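You operate a simulated robot arm through the tools that you are given. There is no shell and no other tool.

Carry out the task below with a simulated two-armed robot. There is one attempt and no reset: what you move stays moved.

JOB
Put the tamper on top of the banded boards on the lower step of the stepped bench. Put the purple pencil bundle from the brown tray on the lower shelf of the drying rack. Open the tacks drawer. Do these in any order. Set down upright: tamper.

The check looks at the end state, three seconds after you hand in, the way a careful person would. Anything else that was tipped, shoved, dropped, spilled or broken makes it a failure.

ROBOT AND FRAMES
Two 7-joint arms with two-finger parallel grippers on one trunk, on a base that drives. Base frame: it is fixed to the floor where the robot stands at the start and does not move with it; the origin is under the middle of the robot, x ahead of it, y to its left, z up; the surface under the hand at the start is at about z = 0.82. Units: m, degrees, N and s.
The left shoulder is at the start at [0.05, 0.177, 0.893], the right one opposite. With the tool pointing down near the work surface each hand reaches from about 0.1 to 0.66 m from the robot's upright axis, wherever it stands, measured 20 degrees to its own side. Places, roughly: banded boards [0.5, 1.25, 0.5]; lower shelf of the drying rack [-3.5, 1.6, 0.4]; tacks drawer [-2.7, -0.9, 0.3]. Payload 3.43 kg a hand.
Tool frame (each hand has its own): the origin (TCP) lies between the finger pads and is the grasp point; the fingertips stand 0.034 m ahead of it; z points along the fingers, y is the line along which they close. The gripper opens to 0.128 m. The fingers are 0.024 m wide and 0.012 m thick; the gripper's body (0.048 by 0.13 m) begins 0.096 m behind the TCP.
Orientation is told as [roll, pitch, yaw] about the base's x, y, z axes, in that order, counted from this pose: with the fingers straight down and closing along the base's y, the tool's x points along the base's -x, its y along +y and its z along -z.

CONTROLS
- The arms move only by the tool servo_tool. It takes "left_deltas", "right_deltas" or both (then of equal length, played together; a hand with none holds still); each is a list that holds one entry, the list of rows, each a list of 7 numbers: the shift along the tool's x, y, z in cm, then the turn, a rotation vector about the tool's x, y, z in degrees, then the closure in counts, from 0 (fully open) to 255 (shut). In form: [[[dx, dy, dz, wx, wy, wz, hand], ...]]. A call has 1 to 20 rows; each row is the pose to reach, as a shift and turn from the pose commanded when the call began, along the tool's axes at that moment. A row lasts 0.2 s, in which the tool goes at most 0.05 m and 8.6 degrees; a call with a longer step from one row to the next is refused whole, and so is a gripper value outside its range. Where a pose cannot be reached the arm comes as near as it can. A force on the tool above 40 N (or 10 N above the force at the start of the call, whichever is more), or a blocked arm, ends the call early, and 0.2 s more pass. The fingers move at their own pace (about 0.108 m/s each) and stop on an object; they squeeze with about 37 N. The grip force told is the motor's: it shows also when the fingers shut on nothing. Time passes only in rows, and 0.2 s behind the last, so rows that repeat a pose let the fingers close. The reply holds the time, the measured pose of the TCP, the force on the tool along the base axes, the opening and the grip force, in the units named above and with some noise, with the torque about the TCP (base axes, N m) and any sound that the robot's microphone picked up.
- Cameras (640 x 400 px; columns grow to the right, rows downward): "scene" is now at [0.1621, -0.015, 1.0743]; the picture's right is [-0.16, -0.99, 0.00], its down [-0.39, 0.06, -0.92] and it looks along [0.91, -0.15, -0.40] (base axes); focal length 214 px, centre (320, 200). "left" rides on the left gripper at [0.076, 0.011, -0.16] in its tool frame; the picture's right is [-0.15, 0.99, 0.00], its down [-0.88, -0.13, -0.46] and it looks along [-0.45, -0.07, 0.89] (tool axes); focal length 234 px, centre (320, 200). "right" rides on the right gripper at [0.076, -0.011, -0.16] in its tool frame; the picture's right is [0.15, 0.99, 0.00], its down [-0.88, 0.13, -0.46] and it looks along [-0.45, 0.07, 0.89] (tool axes); focal length 234 px, centre (320, 200). There is no depth. A picture from a camera that has moved, and an enlarged one, comes with that camera's place and axes in the base frame and with its lens.
- camera(camera): a new picture of that camera. It takes no simulated time.
- move_column(by): slides the trunk up (or, below 0, down) by that many m; the arms and the scene camera ride with it, the base frame stays. It gives what a move gives, with no picture.
- drive_base(legs): drives the robot by 1 to 6 legs, each [ahead, turn to the left] in m and degrees, along the robot's own axes; the way and the turn of a leg run together, so that a leg with both is an arc; at most 1.5 m and 180 degrees a leg. The arms and the cameras ride along, it lands a little off, and it stops where it bumps. It gives what a move gives.
- turn_head(pan, tilt): turns the head with the scene camera to pan (to the left, within 80 degrees either way) and tilt (down, from -29 to 69), counted from straight ahead of the robot. It gives what a move gives.
- inspect(camera, box): a new picture of the part [left, top, right, bottom] of that camera's present view, enlarged. It takes no simulated time.
- job_done(): hands the job in; it is judged then, once.

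Places have to be worked out from the pictures, the camera data and where the tool is seen. Open the grippers and draw the arms clear of the work before you hand the job in, unless the task says otherwise.

The tools are called after ">>>" as a command line: name --argument value ..., lists and objects as JSON in quotes. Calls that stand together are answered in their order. servo_tool: Moves the arms, as the interface text tells. Its arguments: {"type":"object","properties":{"left_deltas":{"type":"array","items":{"type":"array","items":{"type":"array","items":{"type":"number"}}}},"right_deltas":{"type":"array","items":{"type":"array","items":{"type":"array","items":{"type":"number"}}}}},"required":[]} The other tools are called the same way: move_column (by) slides the trunk up or down; drive_base (legs) drives the base; turn_head (pan, tilt) turns the head that bears the scene camera; camera (camera) takes a picture; inspect (camera, box) takes an enlarged picture of a part of a camera's view; job_done () hands the job in.

At the start:

```text
t: 0.0
left_tool_pos: [0.4298, 0.0981, 1.0608]
left_orientation: [-0.1, -0.1, 0.0]
left_wrist_force: [0.1, -0.3, 0.7]
left_wrist_torque: [-0.02, 0.01, 0.0]
left_width: 0.1279
left_grip_force: 0.1
right_tool_pos: [0.4044, -0.3081, 1.0686]
right_orientation: [0.0, 0.0, 0.0]
right_wrist_force: [0.7, -0.2, -0.2]
right_wrist_torque: [0.03, 0.0, 0.04]
right_width: 0.1279
right_grip_force: 0.0
trunk travel left (down, up): [-0.064, 0.337]
robot x, y, heading: [-0.0004, -0.0024, 0.1]
head pan, tilt: [-9.1, 23.4]
```

scene: 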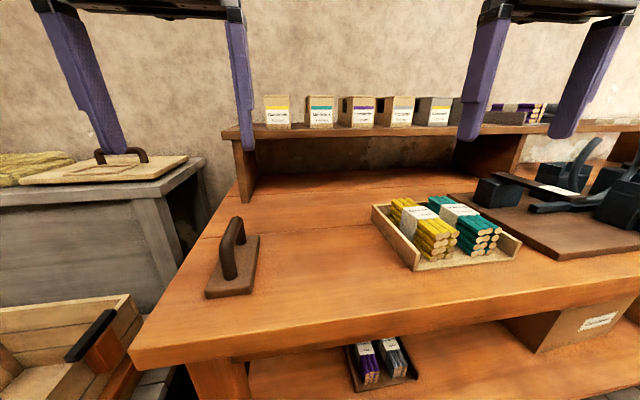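
right: 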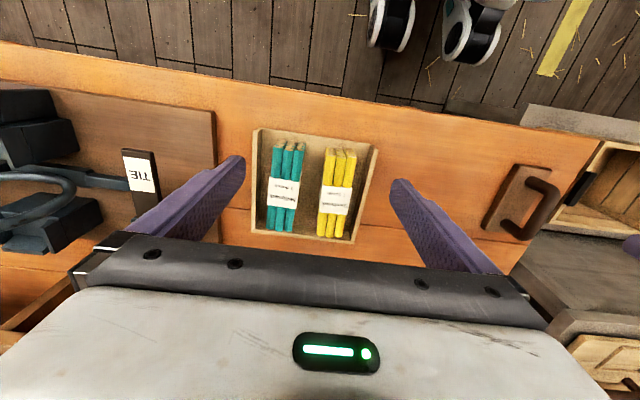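
left: 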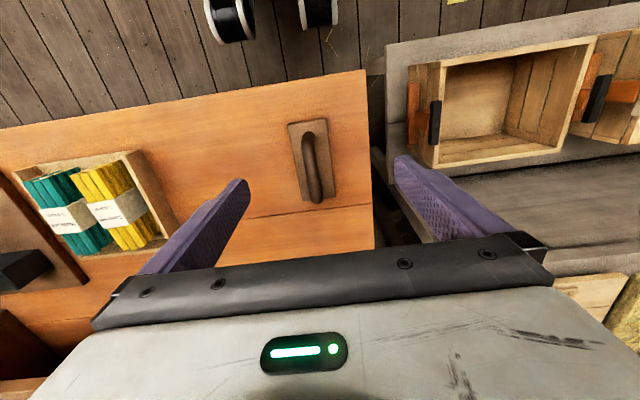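

I start by looking closely at the scene: the tamper-like object with a handle on the bench, and the dark tray underneath with a purple bundle.

>>> inspect --camera "scene" --box '[180, 190, 300, 310]'

>>> inspect --camera "scene" --box '[320, 320, 460, 400]'

>>> turn_head --pan 60 --tilt 30

>>> camera --camera "scene"

```text
3.33 times, centred on (240, 250) of scene
camera zoom: at [0.1621, -0.015, 1.0743], right [-0.16, -0.99, 0.0], down [-0.39, 0.06, -0.92], along [0.91, -0.15, -0.4], focal length 715 px, centre (587, 33)
```

zoom: 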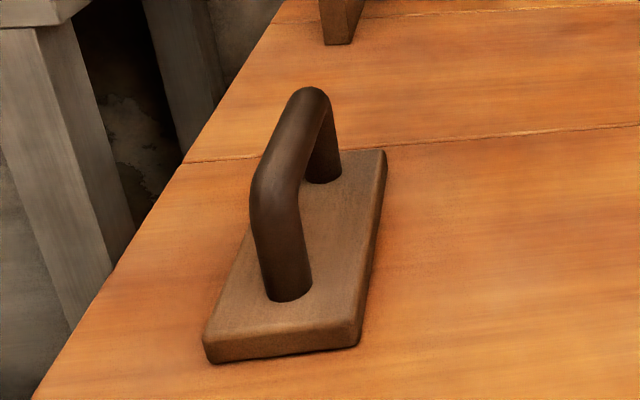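

```text
4.57 times, centred on (390, 360) of scene
camera zoom: at [0.1621, -0.015, 1.0743], right [-0.16, -0.99, 0.0], down [-0.39, 0.06, -0.92], along [0.91, -0.15, -0.4], focal length 980 px, centre (0, -531)
```

zoom: 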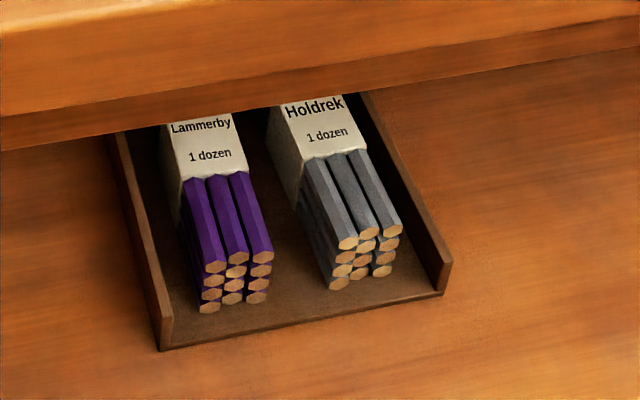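

```text
t: 1.4
left_tool_pos: [0.4301, 0.0984, 1.0593]
left_orientation: [-0.1, -0.1, 0.0]
left_wrist_force: [-0.1, 0.0, 0.3]
left_wrist_torque: [0.01, 0.02, 0.02]
left_width: 0.1278
left_grip_force: 0.0
right_tool_pos: [0.4045, -0.3068, 1.0686]
right_orientation: [0.1, 0.0, 0.0]
right_wrist_force: [0.2, -0.3, 0.3]
right_wrist_torque: [-0.01, 0.01, 0.0]
right_width: 0.1278
right_grip_force: 0.1
trunk travel left (down, up): [-0.064, 0.337]
robot x, y, heading: [0.0023, -0.0001, 0.2]
head pan, tilt: [60.0, 30.0]
```

```text
taken
camera scene: at [0.1161, 0.078, 1.0638], right [0.87, -0.5, 0.0], down [-0.25, -0.43, -0.87], along [0.43, 0.75, -0.5], focal length 214 px, centre (320, 200)
```

scene: 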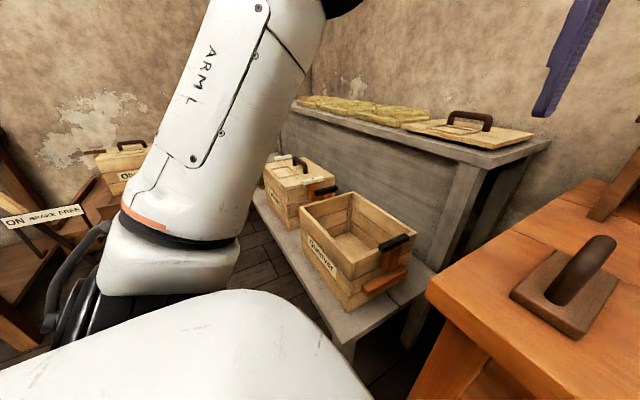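

The grey bench at the left is the stepped bench; I enlarge its lower step and look at more of the room.

>>> inspect --camera "scene" --box '[240, 80, 560, 280]'

>>> turn_head --pan 80 --tilt 10

>>> camera --camera "scene"

>>> turn_head --pan -70 --tilt 20

>>> camera --camera "scene"

>>> turn_head --pan 0 --tilt 60

>>> camera --camera "scene"

```text
2.00 times, centred on (400, 180) of scene
camera zoom: at [0.1161, 0.078, 1.0638], right [0.87, -0.5, 0.0], down [-0.25, -0.43, -0.87], along [0.43, 0.75, -0.5], focal length 429 px, centre (160, 240)
```

zoom: 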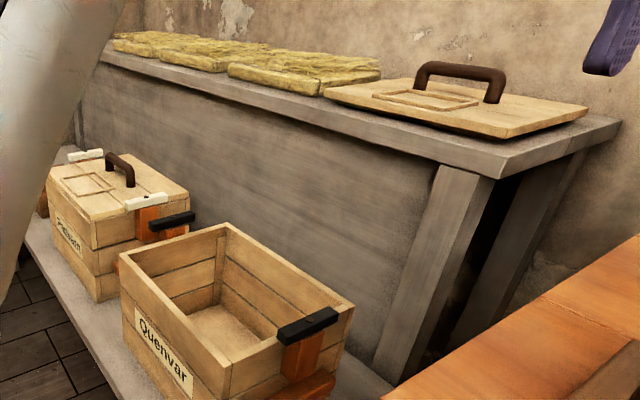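

```text
t: 2.2
left_tool_pos: [0.4295, 0.0971, 1.0609]
left_orientation: [-0.1, -0.1, -0.1]
left_wrist_force: [0.3, -0.4, 0.1]
left_wrist_torque: [0.0, 0.0, -0.05]
left_width: 0.1278
left_grip_force: 0.1
right_tool_pos: [0.4051, -0.3071, 1.069]
right_orientation: [0.0, 0.1, 0.0]
right_wrist_force: [0.4, 0.2, 0.0]
right_wrist_torque: [0.0, 0.01, 0.01]
right_width: 0.1282
right_grip_force: 0.1
trunk travel left (down, up): [-0.064, 0.337]
robot x, y, heading: [-0.001, -0.0013, -0.1]
head pan, tilt: [80.0, 10.0]
```

```text
taken
camera scene: at [0.087, 0.0913, 1.0961], right [0.98, -0.17, 0.0], down [-0.03, -0.17, -0.98], along [0.17, 0.97, -0.17], focal length 214 px, centre (320, 200)
```

scene: 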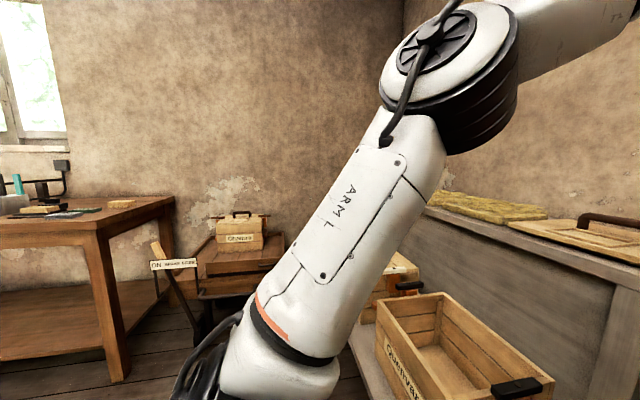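

```text
t: 4.6
left_tool_pos: [0.4305, 0.0978, 1.0611]
left_orientation: [-0.1, -0.1, 0.0]
left_wrist_force: [-0.1, -0.5, 0.6]
left_wrist_torque: [0.01, 0.0, 0.01]
left_width: 0.128
left_grip_force: 0.1
right_tool_pos: [0.4027, -0.3069, 1.0684]
right_orientation: [0.0, 0.0, 0.0]
right_wrist_force: [0.1, 0.1, 0.0]
right_wrist_torque: [-0.01, -0.01, -0.01]
right_width: 0.1279
right_grip_force: 0.0
trunk travel left (down, up): [-0.064, 0.337]
robot x, y, heading: [-0.0035, -0.0025, -0.1]
head pan, tilt: [-70.0, 20.0]
```

```text
taken
camera scene: at [0.1027, -0.0878, 1.0799], right [-0.94, -0.34, 0.0], down [-0.12, 0.32, -0.94], along [0.32, -0.88, -0.34], focal length 214 px, centre (320, 200)
```

scene: 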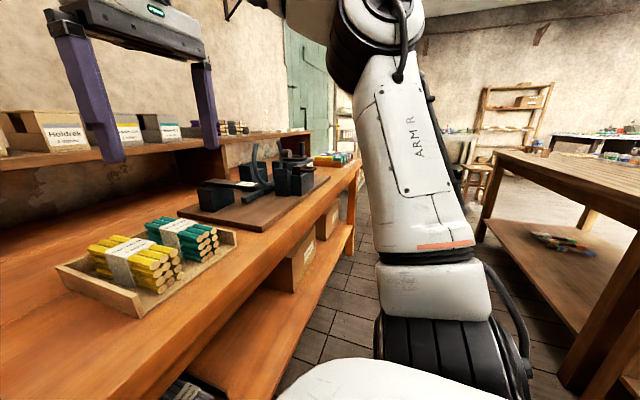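

```text
t: 6.0
left_tool_pos: [0.4289, 0.0973, 1.06]
left_orientation: [-0.2, 0.0, -0.1]
left_wrist_force: [0.1, 0.2, -0.3]
left_wrist_torque: [0.0, 0.02, 0.02]
left_width: 0.1279
left_grip_force: 0.1
right_tool_pos: [0.4047, -0.3076, 1.0678]
right_orientation: [0.1, 0.0, 0.0]
right_wrist_force: [-0.1, -0.2, -0.2]
right_wrist_torque: [0.02, 0.03, -0.03]
right_width: 0.128
right_grip_force: 0.1
trunk travel left (down, up): [-0.064, 0.337]
robot x, y, heading: [-0.0007, 0.0016, 0.1]
head pan, tilt: [0.0, 60.0]
```

```text
taken
camera scene: at [0.1375, -0.0003, 1.0218], right [0.0, -1.0, 0.0], down [-0.87, 0.0, -0.5], along [0.5, 0.0, -0.87], focal length 214 px, centre (320, 200)
```

scene: 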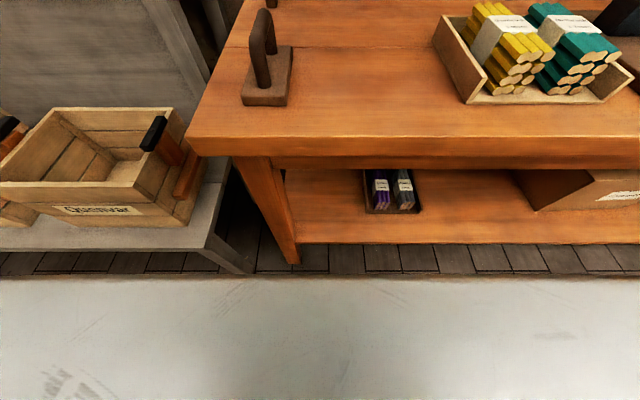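

The dark brown tray below holds a purple and a grey bundle. I look at the other places where bundles lie, and then ahead again for precise measuring.

>>> turn_head --pan -40 --tilt 15

>>> camera --camera "scene"

>>> inspect --camera "scene" --box '[200, 80, 480, 255]'

>>> turn_head --pan 0 --tilt 40

>>> camera --camera "scene"

>>> inspect --camera "scene" --box '[330, 220, 470, 310]'

```text
t: 7.1
left_tool_pos: [0.4307, 0.0977, 1.0602]
left_orientation: [-0.1, -0.2, 0.0]
left_wrist_force: [-0.4, 0.1, -0.1]
left_wrist_torque: [0.02, -0.02, 0.01]
left_width: 0.1278
left_grip_force: 0.0
right_tool_pos: [0.4039, -0.3088, 1.0694]
right_orientation: [0.0, -0.1, 0.1]
right_wrist_force: [0.1, 0.6, -0.8]
right_wrist_torque: [-0.03, -0.04, -0.02]
right_width: 0.1279
right_grip_force: 0.0
trunk travel left (down, up): [-0.064, 0.337]
robot x, y, heading: [0.003, 0.0038, -0.3]
head pan, tilt: [-40.0, 15.0]
```

```text
taken
camera scene: at [0.1424, -0.0603, 1.088], right [-0.64, -0.77, 0.0], down [-0.2, 0.17, -0.97], along [0.74, -0.62, -0.26], focal length 214 px, centre (320, 200)
```

scene: 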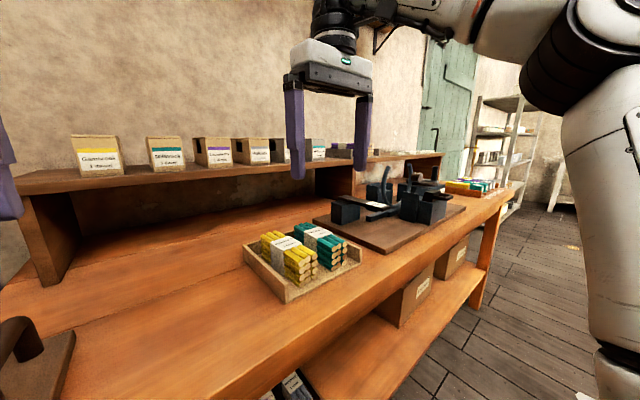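

```text
2.29 times, centred on (340, 168) of scene
camera zoom: at [0.1424, -0.0603, 1.088], right [-0.64, -0.77, 0.0], down [-0.2, 0.17, -0.97], along [0.74, -0.62, -0.26], focal length 490 px, centre (274, 274)
```

zoom: 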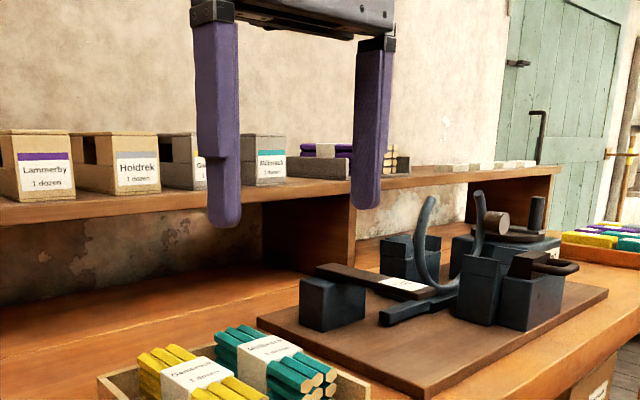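

```text
t: 8.2
left_tool_pos: [0.43, 0.0982, 1.0603]
left_orientation: [-0.1, -0.1, 0.0]
left_wrist_force: [0.3, 0.9, 0.5]
left_wrist_torque: [0.0, -0.02, 0.01]
left_width: 0.128
left_grip_force: 0.0
right_tool_pos: [0.4041, -0.3076, 1.0685]
right_orientation: [0.0, 0.0, 0.0]
right_wrist_force: [0.5, -0.1, 0.3]
right_wrist_torque: [0.0, 0.03, 0.02]
right_width: 0.1279
right_grip_force: 0.1
trunk travel left (down, up): [-0.064, 0.337]
robot x, y, heading: [0.0009, 0.0047, 0.0]
head pan, tilt: [0.0, 40.0]
```

```text
taken
camera scene: at [0.1558, -0.0004, 1.0485], right [0.0, -1.0, 0.0], down [-0.64, 0.0, -0.77], along [0.77, 0.0, -0.64], focal length 214 px, centre (320, 200)
```

scene: 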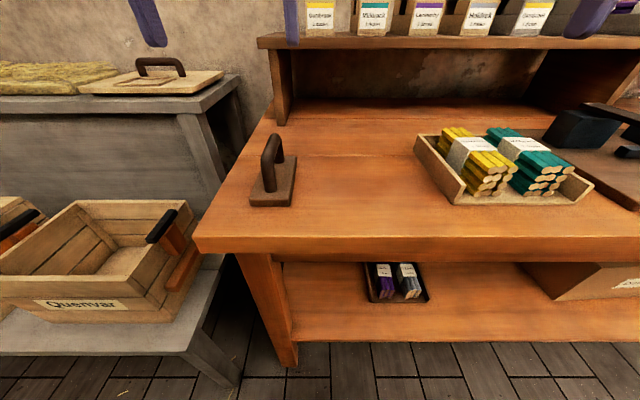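

```text
4.44 times, centred on (400, 265) of scene
camera zoom: at [0.1558, -0.0004, 1.0485], right [0.0, -1.0, 0.0], down [-0.64, 0.0, -0.77], along [0.77, 0.0, -0.64], focal length 953 px, centre (-36, -89)
```

zoom: 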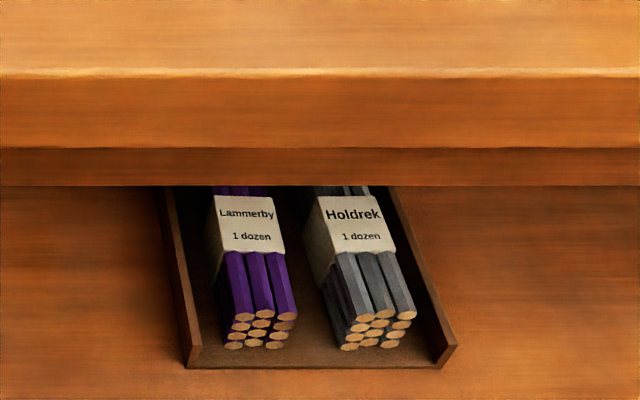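

The tamper's plate spans about x 0.41–0.55, y 0.043–0.11, with the handle bar running along x at a height of about 0.90–0.92. I move the left hand above it and look again.

>>> servo_tool --left_deltas '[[[-2.5, -1.0, 3.0, 0, 0, 0, 0], [-5.0, -2.0, 6.0, 0, 0, 0, 0], [-5.0, -2.1, 6.5, 0, 0, 0, 0]]]'

>>> camera --camera "left"

>>> camera --camera "scene"

```text
t: 9.0
left_tool_pos: [0.4785, 0.0776, 0.9959]
left_orientation: [0.0, -0.1, 0.0]
left_wrist_force: [0.5, -0.3, 0.0]
left_wrist_torque: [0.02, 0.07, 0.02]
left_width: 0.128
left_grip_force: 0.0
right_tool_pos: [0.4054, -0.3084, 1.0675]
right_orientation: [0.0, 0.0, 0.0]
right_wrist_force: [-0.2, -0.4, -0.2]
right_wrist_torque: [0.0, 0.0, 0.0]
right_width: 0.1281
right_grip_force: 0.0
trunk travel left (down, up): [-0.064, 0.337]
robot x, y, heading: [-0.0032, -0.0014, -0.0]
head pan, tilt: [0.0, 40.0]
```

```text
taken
camera left: at [0.4038, 0.0899, 1.1545], right [0.15, 0.99, 0.0], down [0.88, -0.13, 0.46], along [0.45, -0.07, -0.89], focal length 234 px, centre (320, 200)
```

left: 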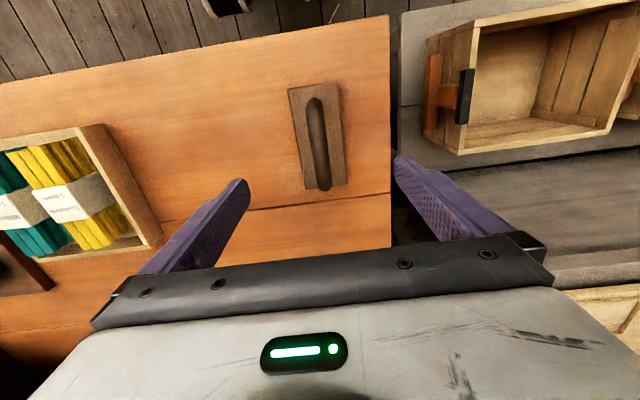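

```text
taken
camera scene: at [0.1559, -0.0003, 1.0485], right [0.0, -1.0, 0.0], down [-0.64, 0.0, -0.77], along [0.77, 0.0, -0.64], focal length 214 px, centre (320, 200)
```

scene: 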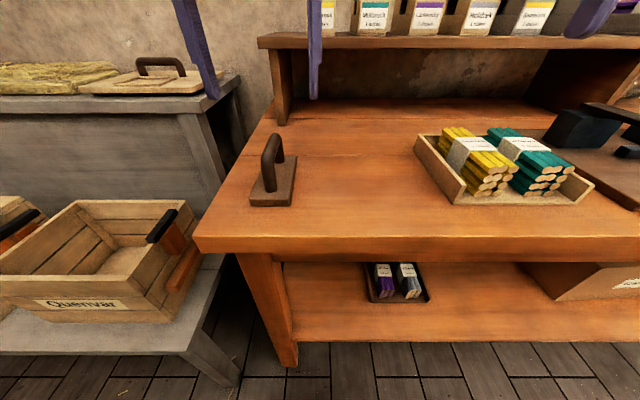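

The bar of the handle runs from about x 0.42 to 0.52 at y≈0.079 with its centre at z≈0.885. I lower the left hand around it and then close.

>>> servo_tool --left_deltas '[[[0.3, 0.1, 3.0, 0, 0, 0, 0], [0.6, 0.1, 6.0, 0, 0, 0, 0], [0.6, 0.1, 9.0, 0, 0, 0, 0], [0.6, 0.1, 10.6, 0, 0, 0, 0], [0.6, 0.1, 10.6, 0, 0, 0, 0]]]'

>>> camera --camera "left"

>>> camera --camera "scene"

```text
t: 10.2
left_tool_pos: [0.4733, 0.0764, 0.8904]
left_orientation: [-0.1, -0.1, 0.1]
left_wrist_force: [-0.3, 0.2, 0.2]
left_wrist_torque: [0.0, -0.03, -0.01]
left_width: 0.1282
left_grip_force: 0.1
right_tool_pos: [0.405, -0.3064, 1.0682]
right_orientation: [0.0, -0.1, -0.1]
right_wrist_force: [-0.1, 0.1, -0.4]
right_wrist_torque: [0.03, 0.01, 0.01]
right_width: 0.1279
right_grip_force: 0.0
trunk travel left (down, up): [-0.064, 0.337]
robot x, y, heading: [-0.0037, -0.0003, 0.1]
head pan, tilt: [0.0, 40.0]
```

```text
taken
camera left: at [0.3974, 0.0883, 1.0478], right [0.15, 0.99, 0.0], down [0.88, -0.13, 0.46], along [0.45, -0.07, -0.89], focal length 234 px, centre (320, 200)
```

left: 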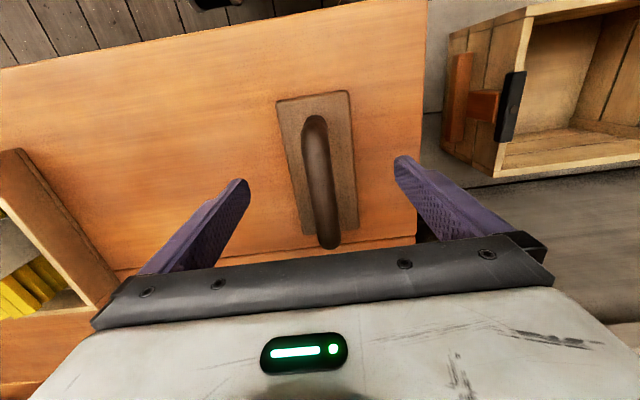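

```text
taken
camera scene: at [0.1558, -0.0003, 1.0485], right [0.0, -1.0, 0.0], down [-0.64, 0.0, -0.77], along [0.77, 0.0, -0.64], focal length 214 px, centre (320, 200)
```

scene: 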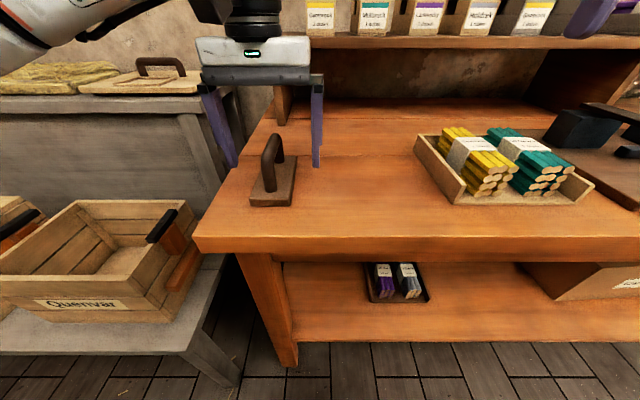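

The bar is centred between the fingers. I lower another 4 mm and close the left gripper.

>>> servo_tool --left_deltas '[[[0, 0.1, 0.4, 0, 0, 0, 0], [0, 0.1, 0.4, 0, 0, 0, 150], [0, 0.1, 0.4, 0, 0, 0, 255], [0, 0.1, 0.4, 0, 0, 0, 255], [0, 0.1, 0.4, 0, 0, 0, 255], [0, 0.1, 0.4, 0, 0, 0, 255]]]'

>>> camera --camera "left"

```text
t: 11.6
left_tool_pos: [0.4749, 0.0786, 0.8857]
left_orientation: [-0.1, -0.1, 0.0]
left_wrist_force: [0.0, 1.3, 0.2]
left_wrist_torque: [-0.03, -0.02, 0.04]
left_width: 0.0193
left_grip_force: 36.7
right_tool_pos: [0.4046, -0.3081, 1.0688]
right_orientation: [0.0, 0.0, -0.1]
right_wrist_force: [-0.6, 1.1, -0.1]
right_wrist_torque: [-0.01, -0.01, -0.01]
right_width: 0.128
right_grip_force: 0.1
trunk travel left (down, up): [-0.064, 0.337]
robot x, y, heading: [0.0013, -0.0009, 0.0]
head pan, tilt: [0.0, 40.0]
```

```text
taken
camera left: at [0.3975, 0.0896, 1.0443], right [0.15, 0.99, 0.0], down [0.88, -0.13, 0.46], along [0.45, -0.07, -0.89], focal length 234 px, centre (320, 200)
```

left: 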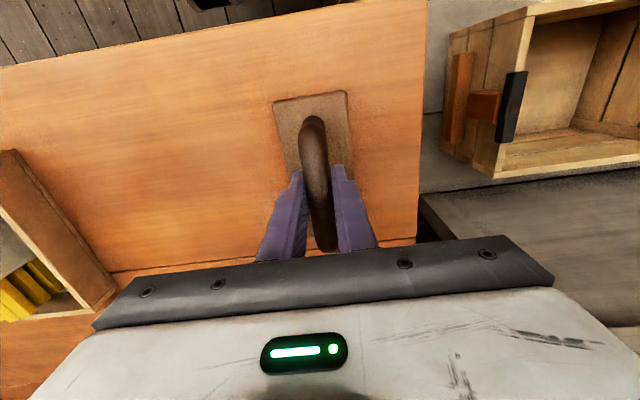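

Gripped at 0.0193 m width. I lift the tamper straight up by 12 cm and check the hold.

>>> servo_tool --left_deltas '[[[0, 0, -2.0, 0, 0, 0, 255], [0, 0, -5.0, 0, 0, 0, 255], [0, 0, -9.0, 0, 0, 0, 255], [0, 0, -13.0, 0, 0, 0, 255], [0, 0, -13.0, 0, 0, 0, 255]]]'

>>> camera --camera "left"

>>> camera --camera "scene"

```text
t: 12.8
left_tool_pos: [0.4763, 0.0758, 1.0166]
left_orientation: [-0.1, -0.1, 0.0]
left_wrist_force: [-0.2, -0.4, -3.4]
left_wrist_torque: [0.03, 0.02, 0.04]
left_width: 0.0191
left_grip_force: 37.1
right_tool_pos: [0.4051, -0.307, 1.0693]
right_orientation: [-0.1, 0.0, -0.1]
right_wrist_force: [-0.1, 0.5, 0.0]
right_wrist_torque: [-0.02, -0.04, 0.02]
right_width: 0.1282
right_grip_force: 0.0
trunk travel left (down, up): [-0.064, 0.337]
robot x, y, heading: [0.0, 0.001, -0.1]
head pan, tilt: [0.0, 40.0]
```

```text
taken
camera left: at [0.3994, 0.0872, 1.1745], right [0.15, 0.99, 0.0], down [0.88, -0.13, 0.46], along [0.45, -0.07, -0.89], focal length 234 px, centre (320, 200)
```

left: 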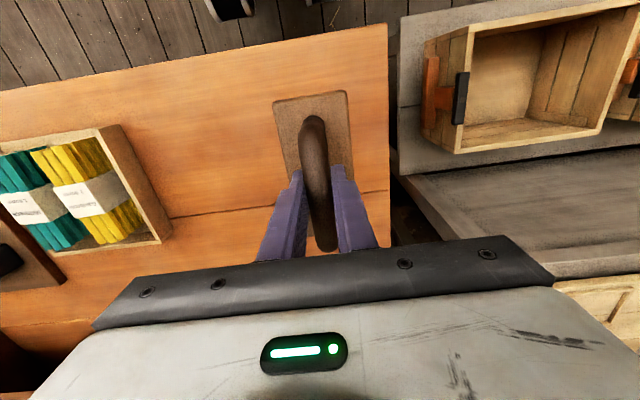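

```text
taken
camera scene: at [0.156, -0.0002, 1.0484], right [0.0, -1.0, 0.0], down [-0.64, 0.0, -0.77], along [0.77, 0.0, -0.64], focal length 214 px, centre (320, 200)
```

scene: 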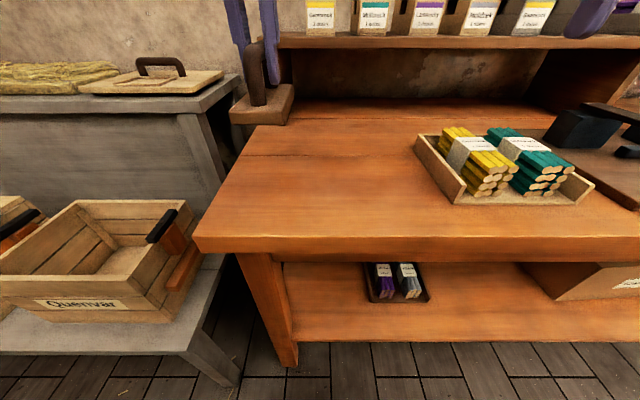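

The tamper is held level and firm. I back off the bench by 0.3 m and then look left for the banded boards.

>>> drive_base --legs '[[-0.3, 0]]'

>>> turn_head --pan 55 --tilt 20

>>> camera --camera "scene"

```text
t: 14.8
left_tool_pos: [0.1825, 0.0759, 1.016]
left_orientation: [-0.1, -0.1, 0.0]
left_wrist_force: [-0.5, 0.4, -3.3]
left_wrist_torque: [0.02, -0.02, 0.01]
left_width: 0.0193
left_grip_force: 36.7
right_tool_pos: [0.1097, -0.308, 1.068]
right_orientation: [0.1, 0.0, -0.1]
right_wrist_force: [-0.3, 0.6, 0.1]
right_wrist_torque: [-0.02, 0.02, 0.0]
right_width: 0.1281
right_grip_force: 0.2
trunk travel left (down, up): [-0.064, 0.337]
robot x, y, heading: [-0.2949, 0.003, -0.1]
head pan, tilt: [0.0, 40.0]
```

```text
t: 16.0
left_tool_pos: [0.1825, 0.075, 1.0148]
left_orientation: [-0.1, -0.1, 0.0]
left_wrist_force: [-0.6, -0.7, -3.3]
left_wrist_torque: [0.02, 0.01, 0.03]
left_width: 0.0189
left_grip_force: 36.9
right_tool_pos: [0.1102, -0.3065, 1.0684]
right_orientation: [0.0, 0.0, -0.1]
right_wrist_force: [0.1, -0.5, -0.3]
right_wrist_torque: [0.01, 0.03, -0.01]
right_width: 0.1279
right_grip_force: 0.0
trunk travel left (down, up): [-0.064, 0.337]
robot x, y, heading: [-0.2932, 0.0021, 0.0]
head pan, tilt: [55.0, 20.0]
```

```text
taken
camera scene: at [-0.1697, 0.076, 1.0798], right [0.82, -0.57, 0.0], down [-0.2, -0.28, -0.94], along [0.54, 0.77, -0.34], focal length 214 px, centre (320, 200)
```

scene: 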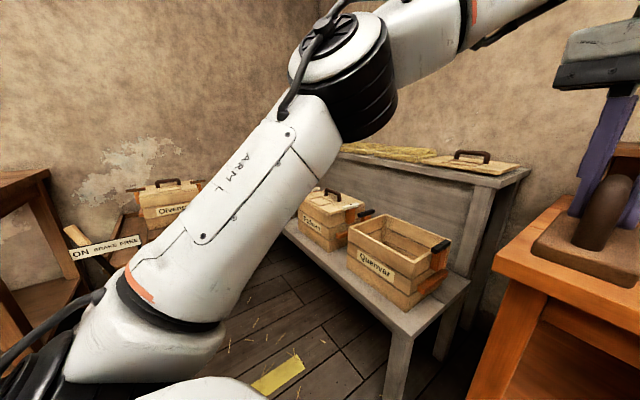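

The left arm blocks the view to the boards. I turn the base left by 50° in this open spot and look again.

>>> drive_base --legs '[[0, 50]]'

>>> turn_head --pan 0 --tilt 20

>>> camera --camera "scene"

```text
t: 18.7
left_tool_pos: [-0.0466, 0.4126, 1.0158]
left_orientation: [0.0, -0.1, 50.0]
left_wrist_force: [1.2, 0.6, -3.4]
left_wrist_torque: [-0.03, 0.0, -0.01]
left_width: 0.0191
left_grip_force: 36.8
right_tool_pos: [0.2024, 0.1127, 1.0679]
right_orientation: [0.0, 0.1, 50.0]
right_wrist_force: [0.4, 0.2, -0.8]
right_wrist_torque: [-0.02, 0.02, -0.01]
right_width: 0.1278
right_grip_force: 0.1
trunk travel left (down, up): [-0.064, 0.337]
robot x, y, heading: [-0.2964, 0.0033, 50.0]
head pan, tilt: [55.0, 20.0]
```

```text
t: 19.9
left_tool_pos: [-0.0458, 0.4136, 1.0153]
left_orientation: [0.1, 0.0, 50.1]
left_wrist_force: [0.3, -0.3, -1.5]
left_wrist_torque: [0.0, 0.02, 0.0]
left_width: 0.0191
left_grip_force: 36.9
right_tool_pos: [0.2018, 0.1132, 1.0678]
right_orientation: [0.0, 0.0, 50.0]
right_wrist_force: [0.7, 0.1, 0.5]
right_wrist_torque: [0.03, 0.01, 0.03]
right_width: 0.128
right_grip_force: 0.0
trunk travel left (down, up): [-0.064, 0.337]
robot x, y, heading: [-0.2968, 0.001, 49.9]
head pan, tilt: [0.0, 20.0]
```

```text
taken
camera scene: at [-0.1885, 0.1249, 1.0798], right [0.77, -0.64, 0.0], down [-0.22, -0.26, -0.94], along [0.6, 0.72, -0.34], focal length 214 px, centre (320, 200)
```

scene: 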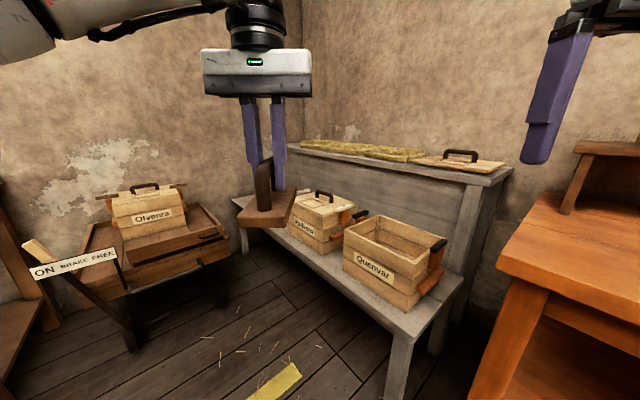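

Something on the lower step lies behind the tamper in the view. I turn the base a bit more left and pan the head right to see it.

>>> drive_base --legs '[[0, 35]]'

>>> turn_head --pan -30 --tilt 20

>>> camera --camera "scene"

>>> inspect --camera "scene" --box '[220, 150, 380, 250]'

```text
t: 22.0
left_tool_pos: [-0.3329, 0.4813, 1.0146]
left_orientation: [0.1, -0.1, 85.5]
left_wrist_force: [-0.2, -0.6, -3.0]
left_wrist_torque: [-0.03, 0.0, 0.0]
left_width: 0.0193
left_grip_force: 36.4
right_tool_pos: [0.0439, 0.3785, 1.0678]
right_orientation: [0.1, -0.1, 85.4]
right_wrist_force: [-0.2, 1.2, 0.8]
right_wrist_torque: [0.01, -0.01, 0.0]
right_width: 0.1283
right_grip_force: 0.2
trunk travel left (down, up): [-0.064, 0.337]
robot x, y, heading: [-0.2944, 0.0026, 85.4]
head pan, tilt: [0.0, 20.0]
```

```text
t: 23.0
left_tool_pos: [-0.3314, 0.4807, 1.0157]
left_orientation: [0.0, 0.0, 85.4]
left_wrist_force: [0.2, 0.0, -3.4]
left_wrist_torque: [0.02, 0.03, 0.02]
left_width: 0.0193
left_grip_force: 37.2
right_tool_pos: [0.0456, 0.378, 1.0671]
right_orientation: [0.0, 0.0, 85.4]
right_wrist_force: [0.8, 0.3, 0.3]
right_wrist_torque: [-0.04, 0.02, 0.02]
right_width: 0.128
right_grip_force: 0.0
trunk travel left (down, up): [-0.064, 0.337]
robot x, y, heading: [-0.294, 0.0005, 85.4]
head pan, tilt: [-30.0, 20.0]
```

```text
taken
camera scene: at [-0.2352, 0.1465, 1.0799], right [0.82, -0.57, 0.0], down [-0.19, -0.28, -0.94], along [0.53, 0.77, -0.34], focal length 214 px, centre (320, 200)
```

scene: 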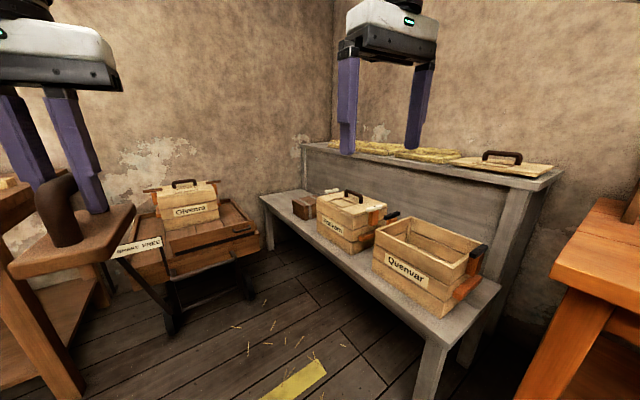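

```text
4.00 times, centred on (300, 200) of scene
camera zoom: at [-0.2352, 0.1465, 1.0799], right [0.82, -0.57, 0.0], down [-0.19, -0.28, -0.94], along [0.53, 0.77, -0.34], focal length 858 px, centre (400, 200)
```

zoom: 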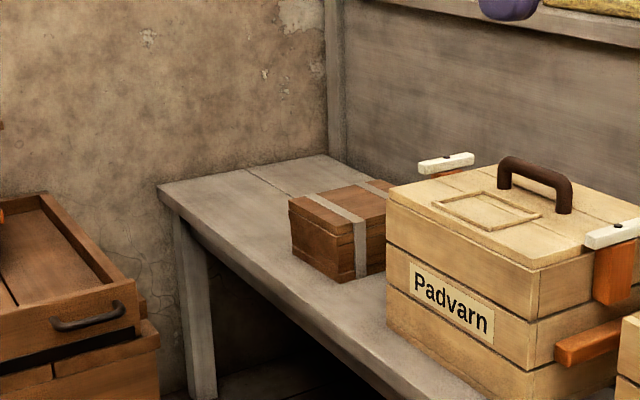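

The banded boards (brown stack with pale bands) lie just beyond the Padvarn crate. Before I drive there I check the barrow's place with the hand cameras and head.

>>> camera --camera "left"

>>> turn_head --pan -5 --tilt 40

>>> camera --camera "scene"

```text
taken
camera left: at [-0.3494, 0.4058, 1.1738], right [-0.97, 0.22, 0.0], down [0.2, 0.87, 0.46], along [0.1, 0.44, -0.89], focal length 234 px, centre (320, 200)
```

left: 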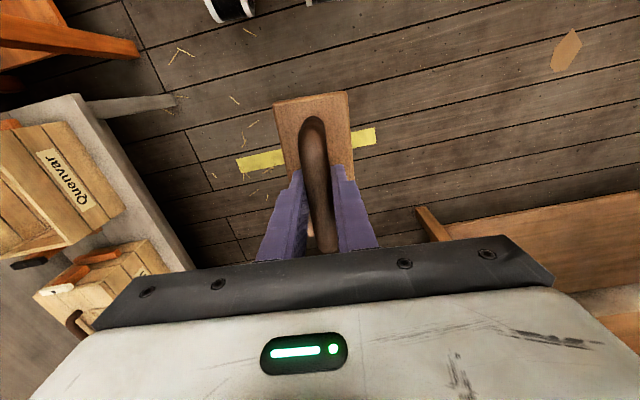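

```text
t: 23.9
left_tool_pos: [-0.332, 0.4812, 1.0151]
left_orientation: [0.0, -0.1, 85.5]
left_wrist_force: [-1.0, 0.8, -3.0]
left_wrist_torque: [-0.04, 0.03, 0.01]
left_width: 0.0192
left_grip_force: 36.9
right_tool_pos: [0.0437, 0.3788, 1.0681]
right_orientation: [0.0, 0.0, 85.4]
right_wrist_force: [-0.3, 0.7, -0.1]
right_wrist_torque: [-0.01, 0.0, 0.03]
right_width: 0.1279
right_grip_force: 0.1
trunk travel left (down, up): [-0.064, 0.337]
robot x, y, heading: [-0.2961, 0.0004, 85.4]
head pan, tilt: [-5.0, 40.0]
```

```text
taken
camera scene: at [-0.2737, 0.1536, 1.0485], right [0.99, -0.17, 0.0], down [-0.11, -0.63, -0.77], along [0.13, 0.76, -0.64], focal length 214 px, centre (320, 200)
```

scene: 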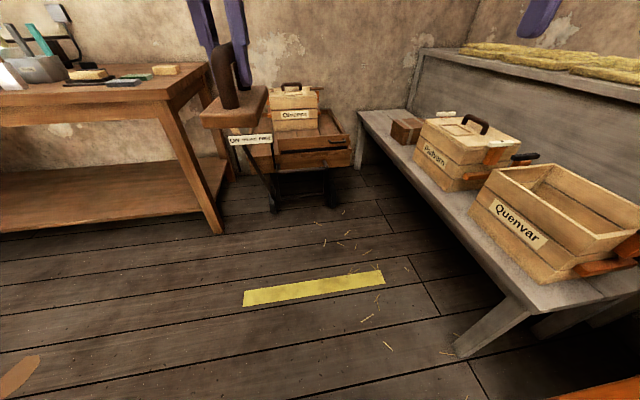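

The barrow's feet stand at about (-0.42, 1.345) and (0.03, 1.347), so I keep the robot at y ≤ 0.95. I drive ahead 0.85 m and turn right to face the bench.

>>> drive_base --legs '[[0.85, 0], [0, -60]]'

>>> turn_head --pan 0 --tilt 35

>>> camera --camera "scene"

>>> camera --camera "left"

```text
t: 30.9
left_tool_pos: [0.1786, 1.0978, 1.0155]
left_orientation: [0.1, -0.1, 24.9]
left_wrist_force: [0.7, -0.1, -3.7]
left_wrist_torque: [0.03, 0.04, 0.01]
left_width: 0.0191
left_grip_force: 36.3
right_tool_pos: [0.2753, 0.72, 1.0673]
right_orientation: [0.1, 0.0, 24.8]
right_wrist_force: [0.0, -0.5, -0.3]
right_wrist_torque: [0.03, -0.02, 0.01]
right_width: 0.128
right_grip_force: 0.1
trunk travel left (down, up): [-0.064, 0.337]
robot x, y, heading: [-0.2205, 0.8272, 25.0]
head pan, tilt: [-5.0, 40.0]
```

```text
t: 31.6
left_tool_pos: [0.1794, 1.0977, 1.0156]
left_orientation: [-0.1, 0.0, 24.8]
left_wrist_force: [0.9, -0.9, -2.5]
left_wrist_torque: [-0.02, 0.0, 0.0]
left_width: 0.0193
left_grip_force: 37.0
right_tool_pos: [0.275, 0.7214, 1.0671]
right_orientation: [0.0, 0.0, 24.9]
right_wrist_force: [-0.8, 0.0, 0.4]
right_wrist_torque: [-0.03, 0.0, 0.01]
right_width: 0.128
right_grip_force: 0.0
trunk travel left (down, up): [-0.064, 0.337]
robot x, y, heading: [-0.2175, 0.8273, 24.6]
head pan, tilt: [0.0, 35.0]
```

```text
taken
camera scene: at [-0.0764, 0.8956, 1.056], right [0.42, -0.91, 0.0], down [-0.52, -0.24, -0.82], along [0.74, 0.34, -0.57], focal length 214 px, centre (320, 200)
```

scene: 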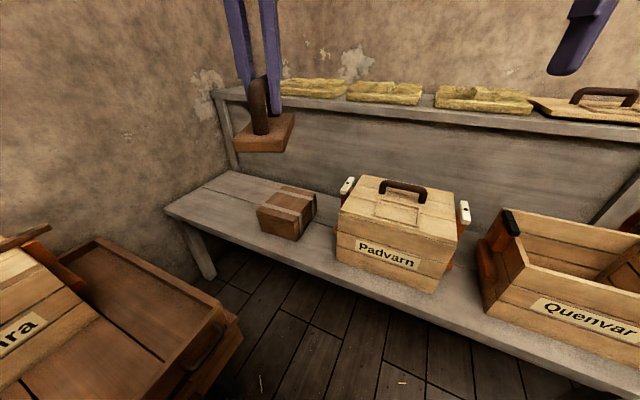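

```text
taken
camera left: at [0.1053, 1.0764, 1.1737], right [-0.28, 0.96, 0.0], down [0.85, 0.25, 0.46], along [0.44, 0.13, -0.89], focal length 234 px, centre (320, 200)
```

left: 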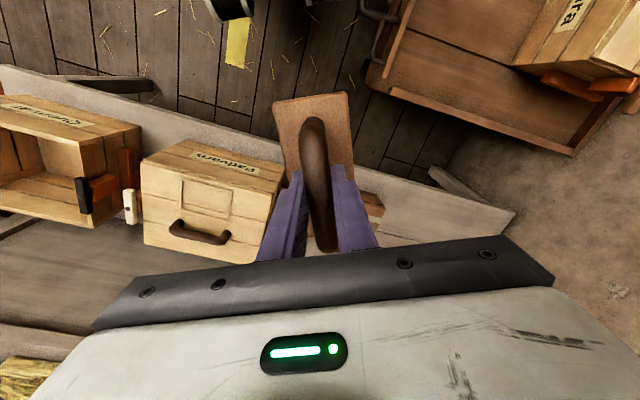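

I enlarge the boards to measure their top.

>>> inspect --camera "scene" --box '[230, 160, 350, 260]'

```text
4.00 times, centred on (290, 210) of scene
camera zoom: at [-0.0764, 0.8956, 1.056], right [0.42, -0.91, 0.0], down [-0.52, -0.24, -0.82], along [0.74, 0.34, -0.57], focal length 858 px, centre (440, 160)
```

zoom: 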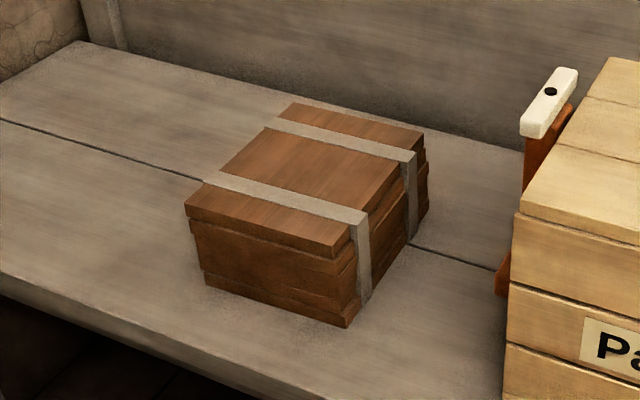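

The boards' top lies at z≈0.58, spanning about x 0.38–0.57, y 1.205–1.36 (centre ≈ (0.474, 1.283)). I drive an arc to about (-0.02, 0.87) with heading 0, keeping away from the barrow corner near (0.09, 1.21).

>>> drive_base --legs '[[0.2, -24.6]]'

>>> turn_head --pan 45 --tilt 40

>>> camera --camera "scene"

```text
t: 33.2
left_tool_pos: [0.4494, 0.9499, 1.0152]
left_orientation: [0.0, -0.1, 0.4]
left_wrist_force: [0.3, -0.1, -2.5]
left_wrist_torque: [0.03, 0.02, -0.04]
left_width: 0.0194
left_grip_force: 37.5
right_tool_pos: [0.3806, 0.5676, 1.0681]
right_orientation: [-0.1, 0.0, 0.3]
right_wrist_force: [0.2, 0.2, -0.2]
right_wrist_torque: [-0.01, 0.02, 0.03]
right_width: 0.1277
right_grip_force: 0.0
trunk travel left (down, up): [-0.064, 0.337]
robot x, y, heading: [-0.0251, 0.8726, 0.3]
head pan, tilt: [0.0, 35.0]
```

```text
t: 34.4
left_tool_pos: [0.4494, 0.9512, 1.0147]
left_orientation: [0.0, -0.1, 0.4]
left_wrist_force: [0.2, 0.5, -2.8]
left_wrist_torque: [0.02, 0.02, 0.02]
left_width: 0.019
left_grip_force: 37.2
right_tool_pos: [0.3808, 0.5686, 1.0675]
right_orientation: [0.1, 0.0, 0.4]
right_wrist_force: [0.2, 0.5, -0.2]
right_wrist_torque: [0.02, -0.02, 0.01]
right_width: 0.128
right_grip_force: 0.0
trunk travel left (down, up): [-0.064, 0.337]
robot x, y, heading: [-0.0239, 0.8731, 0.4]
head pan, tilt: [45.0, 40.0]
```

```text
taken
camera scene: at [0.1043, 0.9334, 1.0485], right [0.71, -0.7, 0.0], down [-0.45, -0.46, -0.77], along [0.54, 0.54, -0.64], focal length 214 px, centre (320, 200)
```

scene: 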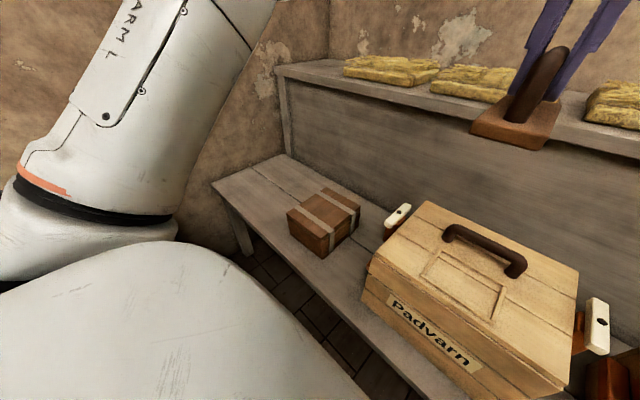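

I take an enlarged view of the boards from here to refine their place.

>>> inspect --camera "scene" --box '[265, 170, 425, 270]'

```text
4.00 times, centred on (345, 220) of scene
camera zoom: at [0.1043, 0.9334, 1.0485], right [0.71, -0.7, 0.0], down [-0.45, -0.46, -0.77], along [0.54, 0.54, -0.64], focal length 858 px, centre (220, 120)
```

zoom: 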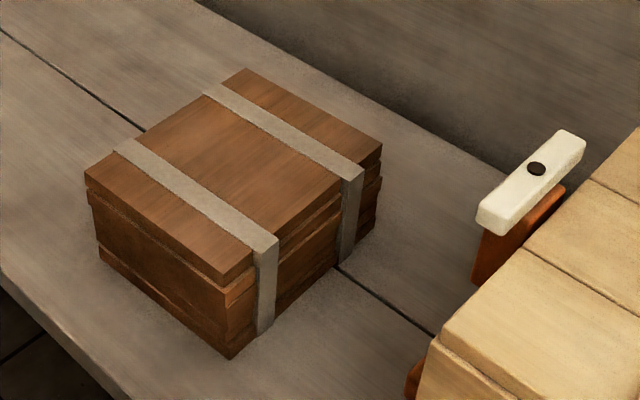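

Both views agree: boards' top centre ≈ (0.469, 1.284), z≈0.58, yaw ≈3°. I move the left hand sideways over it at the present height.

>>> servo_tool --left_deltas '[[[-0.3, 4.0, 0, 0, 0, 0.4, 255], [-0.6, 8.0, 0, 0, 0, 0.8, 255], [-0.9, 12.0, 0, 0, 0, 1.2, 255], [-1.2, 16.0, 0, 0, 0, 1.2, 255], [-1.5, 20.0, 0, 0, 0, 1.2, 255], [-1.7, 24.0, 0, 0, 0, 1.2, 255], [-2.0, 28.0, 0, 0, 0, 1.2, 255], [-2.0, 32.0, 0, 0, 0, 1.2, 255], [-2.0, 33.3, 0, 0, 0, 1.2, 255], [-2.0, 33.3, 0, 0, 0, 1.2, 255]]]'

>>> camera --camera "left"

>>> camera --camera "scene"

```text
t: 36.6
left_tool_pos: [0.4489, 1.267, 0.9967]
left_orientation: [0.0, -0.2, -0.8]
left_wrist_force: [-0.6, -0.4, -3.0]
left_wrist_torque: [-0.02, 0.01, -0.04]
left_width: 0.0192
left_grip_force: 37.0
left hand out of reach, approached as far as the arm can: row 7, 8, 9, 10
right_tool_pos: [0.3794, 0.5691, 1.0676]
right_orientation: [0.0, 0.0, 0.4]
right_wrist_force: [0.5, 0.0, 0.4]
right_wrist_torque: [0.02, 0.02, 0.0]
right_width: 0.1278
right_grip_force: 0.1
trunk travel left (down, up): [-0.064, 0.337]
robot x, y, heading: [-0.0251, 0.872, 0.3]
head pan, tilt: [45.0, 40.0]
```

```text
taken
camera left: at [0.3728, 1.2797, 1.1542], right [0.16, 0.99, 0.0], down [0.88, -0.14, 0.46], along [0.45, -0.07, -0.89], focal length 234 px, centre (320, 200)
```

left: 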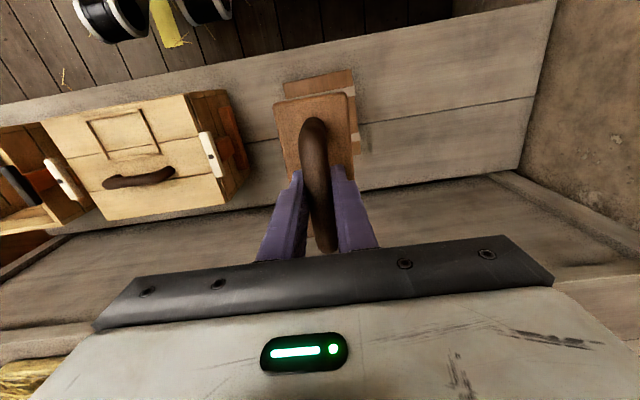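

```text
taken
camera scene: at [0.1042, 0.9335, 1.0484], right [0.71, -0.7, 0.0], down [-0.45, -0.46, -0.77], along [0.54, 0.54, -0.64], focal length 214 px, centre (320, 200)
```

scene: 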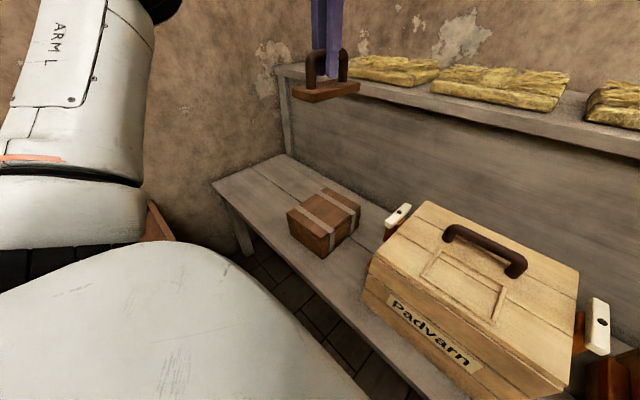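

It fell slightly short at this height (0.449, 1.267); lower down the reach grows. I lower by 12 cm and see where it comes to.

>>> servo_tool --left_deltas '[[[0, 0, 3.0, 0, 0, 0, 255], [0, 0, 6.0, 0, 0, 0, 255], [0, 0, 9.0, 0, 0, 0, 255], [0, 0, 12.0, 0, 0, 0, 255], [0, 0, 12.0, 0, 0, 0, 255]]]'

```text
t: 37.8
left_tool_pos: [0.4484, 1.2662, 0.8773]
left_orientation: [-0.1, -0.1, -0.8]
left_wrist_force: [0.3, 0.6, -4.2]
left_wrist_torque: [-0.02, 0.02, 0.02]
left_width: 0.0192
left_grip_force: 36.5
right_tool_pos: [0.3811, 0.5671, 1.0685]
right_orientation: [0.0, 0.0, 0.3]
right_wrist_force: [-0.3, 0.3, -0.4]
right_wrist_torque: [0.06, 0.01, 0.0]
right_width: 0.128
right_grip_force: 0.1
trunk travel left (down, up): [-0.064, 0.337]
robot x, y, heading: [-0.0265, 0.8739, 0.5]
head pan, tilt: [45.0, 40.0]
```

At this height it should reach. I correct by +2.1 cm in x and +1.8 cm in y, turn by about 3° to match the boards, and lower to z≈0.75.

>>> servo_tool --left_deltas '[[[-1.0, 1.0, 1.0, 0, 0, -1.5, 255], [-2.1, 1.8, 3.0, 0, 0, -3, 255], [-2.1, 1.8, 6.0, 0, 0, -3, 255], [-2.1, 1.8, 9.0, 0, 0, -3, 255], [-2.1, 1.8, 12.5, 0, 0, -3, 255], [-2.1, 1.8, 12.5, 0, 0, -3, 255]]]'

>>> camera --camera "left"

>>> camera --camera "scene"

```text
t: 39.2
left_tool_pos: [0.4725, 1.2858, 0.7502]
left_orientation: [0.1, 0.0, 2.3]
left_wrist_force: [0.8, -0.3, -3.1]
left_wrist_torque: [0.05, 0.04, 0.01]
left_width: 0.019
left_grip_force: 37.0
right_tool_pos: [0.3797, 0.5678, 1.069]
right_orientation: [0.0, 0.1, 0.3]
right_wrist_force: [0.9, 0.7, -0.6]
right_wrist_torque: [-0.01, 0.01, 0.03]
right_width: 0.1279
right_grip_force: 0.1
trunk travel left (down, up): [-0.064, 0.337]
robot x, y, heading: [-0.0249, 0.8769, 0.4]
head pan, tilt: [45.0, 40.0]
```

```text
taken
camera left: at [0.3956, 1.2944, 0.9093], right [0.11, 0.99, 0.0], down [0.88, -0.1, 0.46], along [0.45, -0.05, -0.89], focal length 234 px, centre (320, 200)
```

left: 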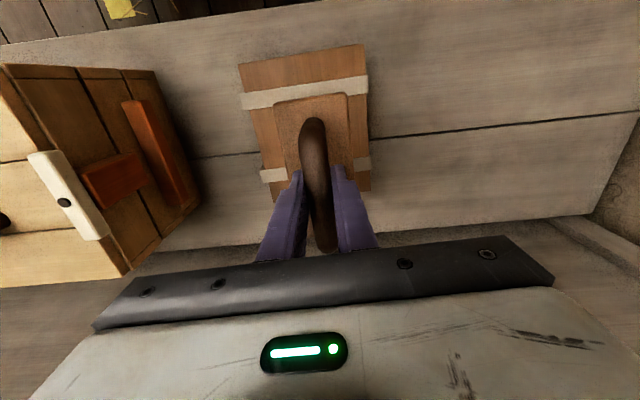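

```text
taken
camera scene: at [0.1043, 0.9336, 1.0484], right [0.71, -0.7, 0.0], down [-0.45, -0.46, -0.77], along [0.54, 0.54, -0.64], focal length 214 px, centre (320, 200)
```

scene: 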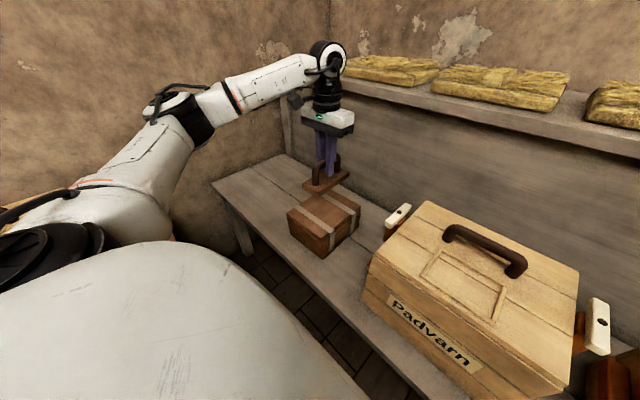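

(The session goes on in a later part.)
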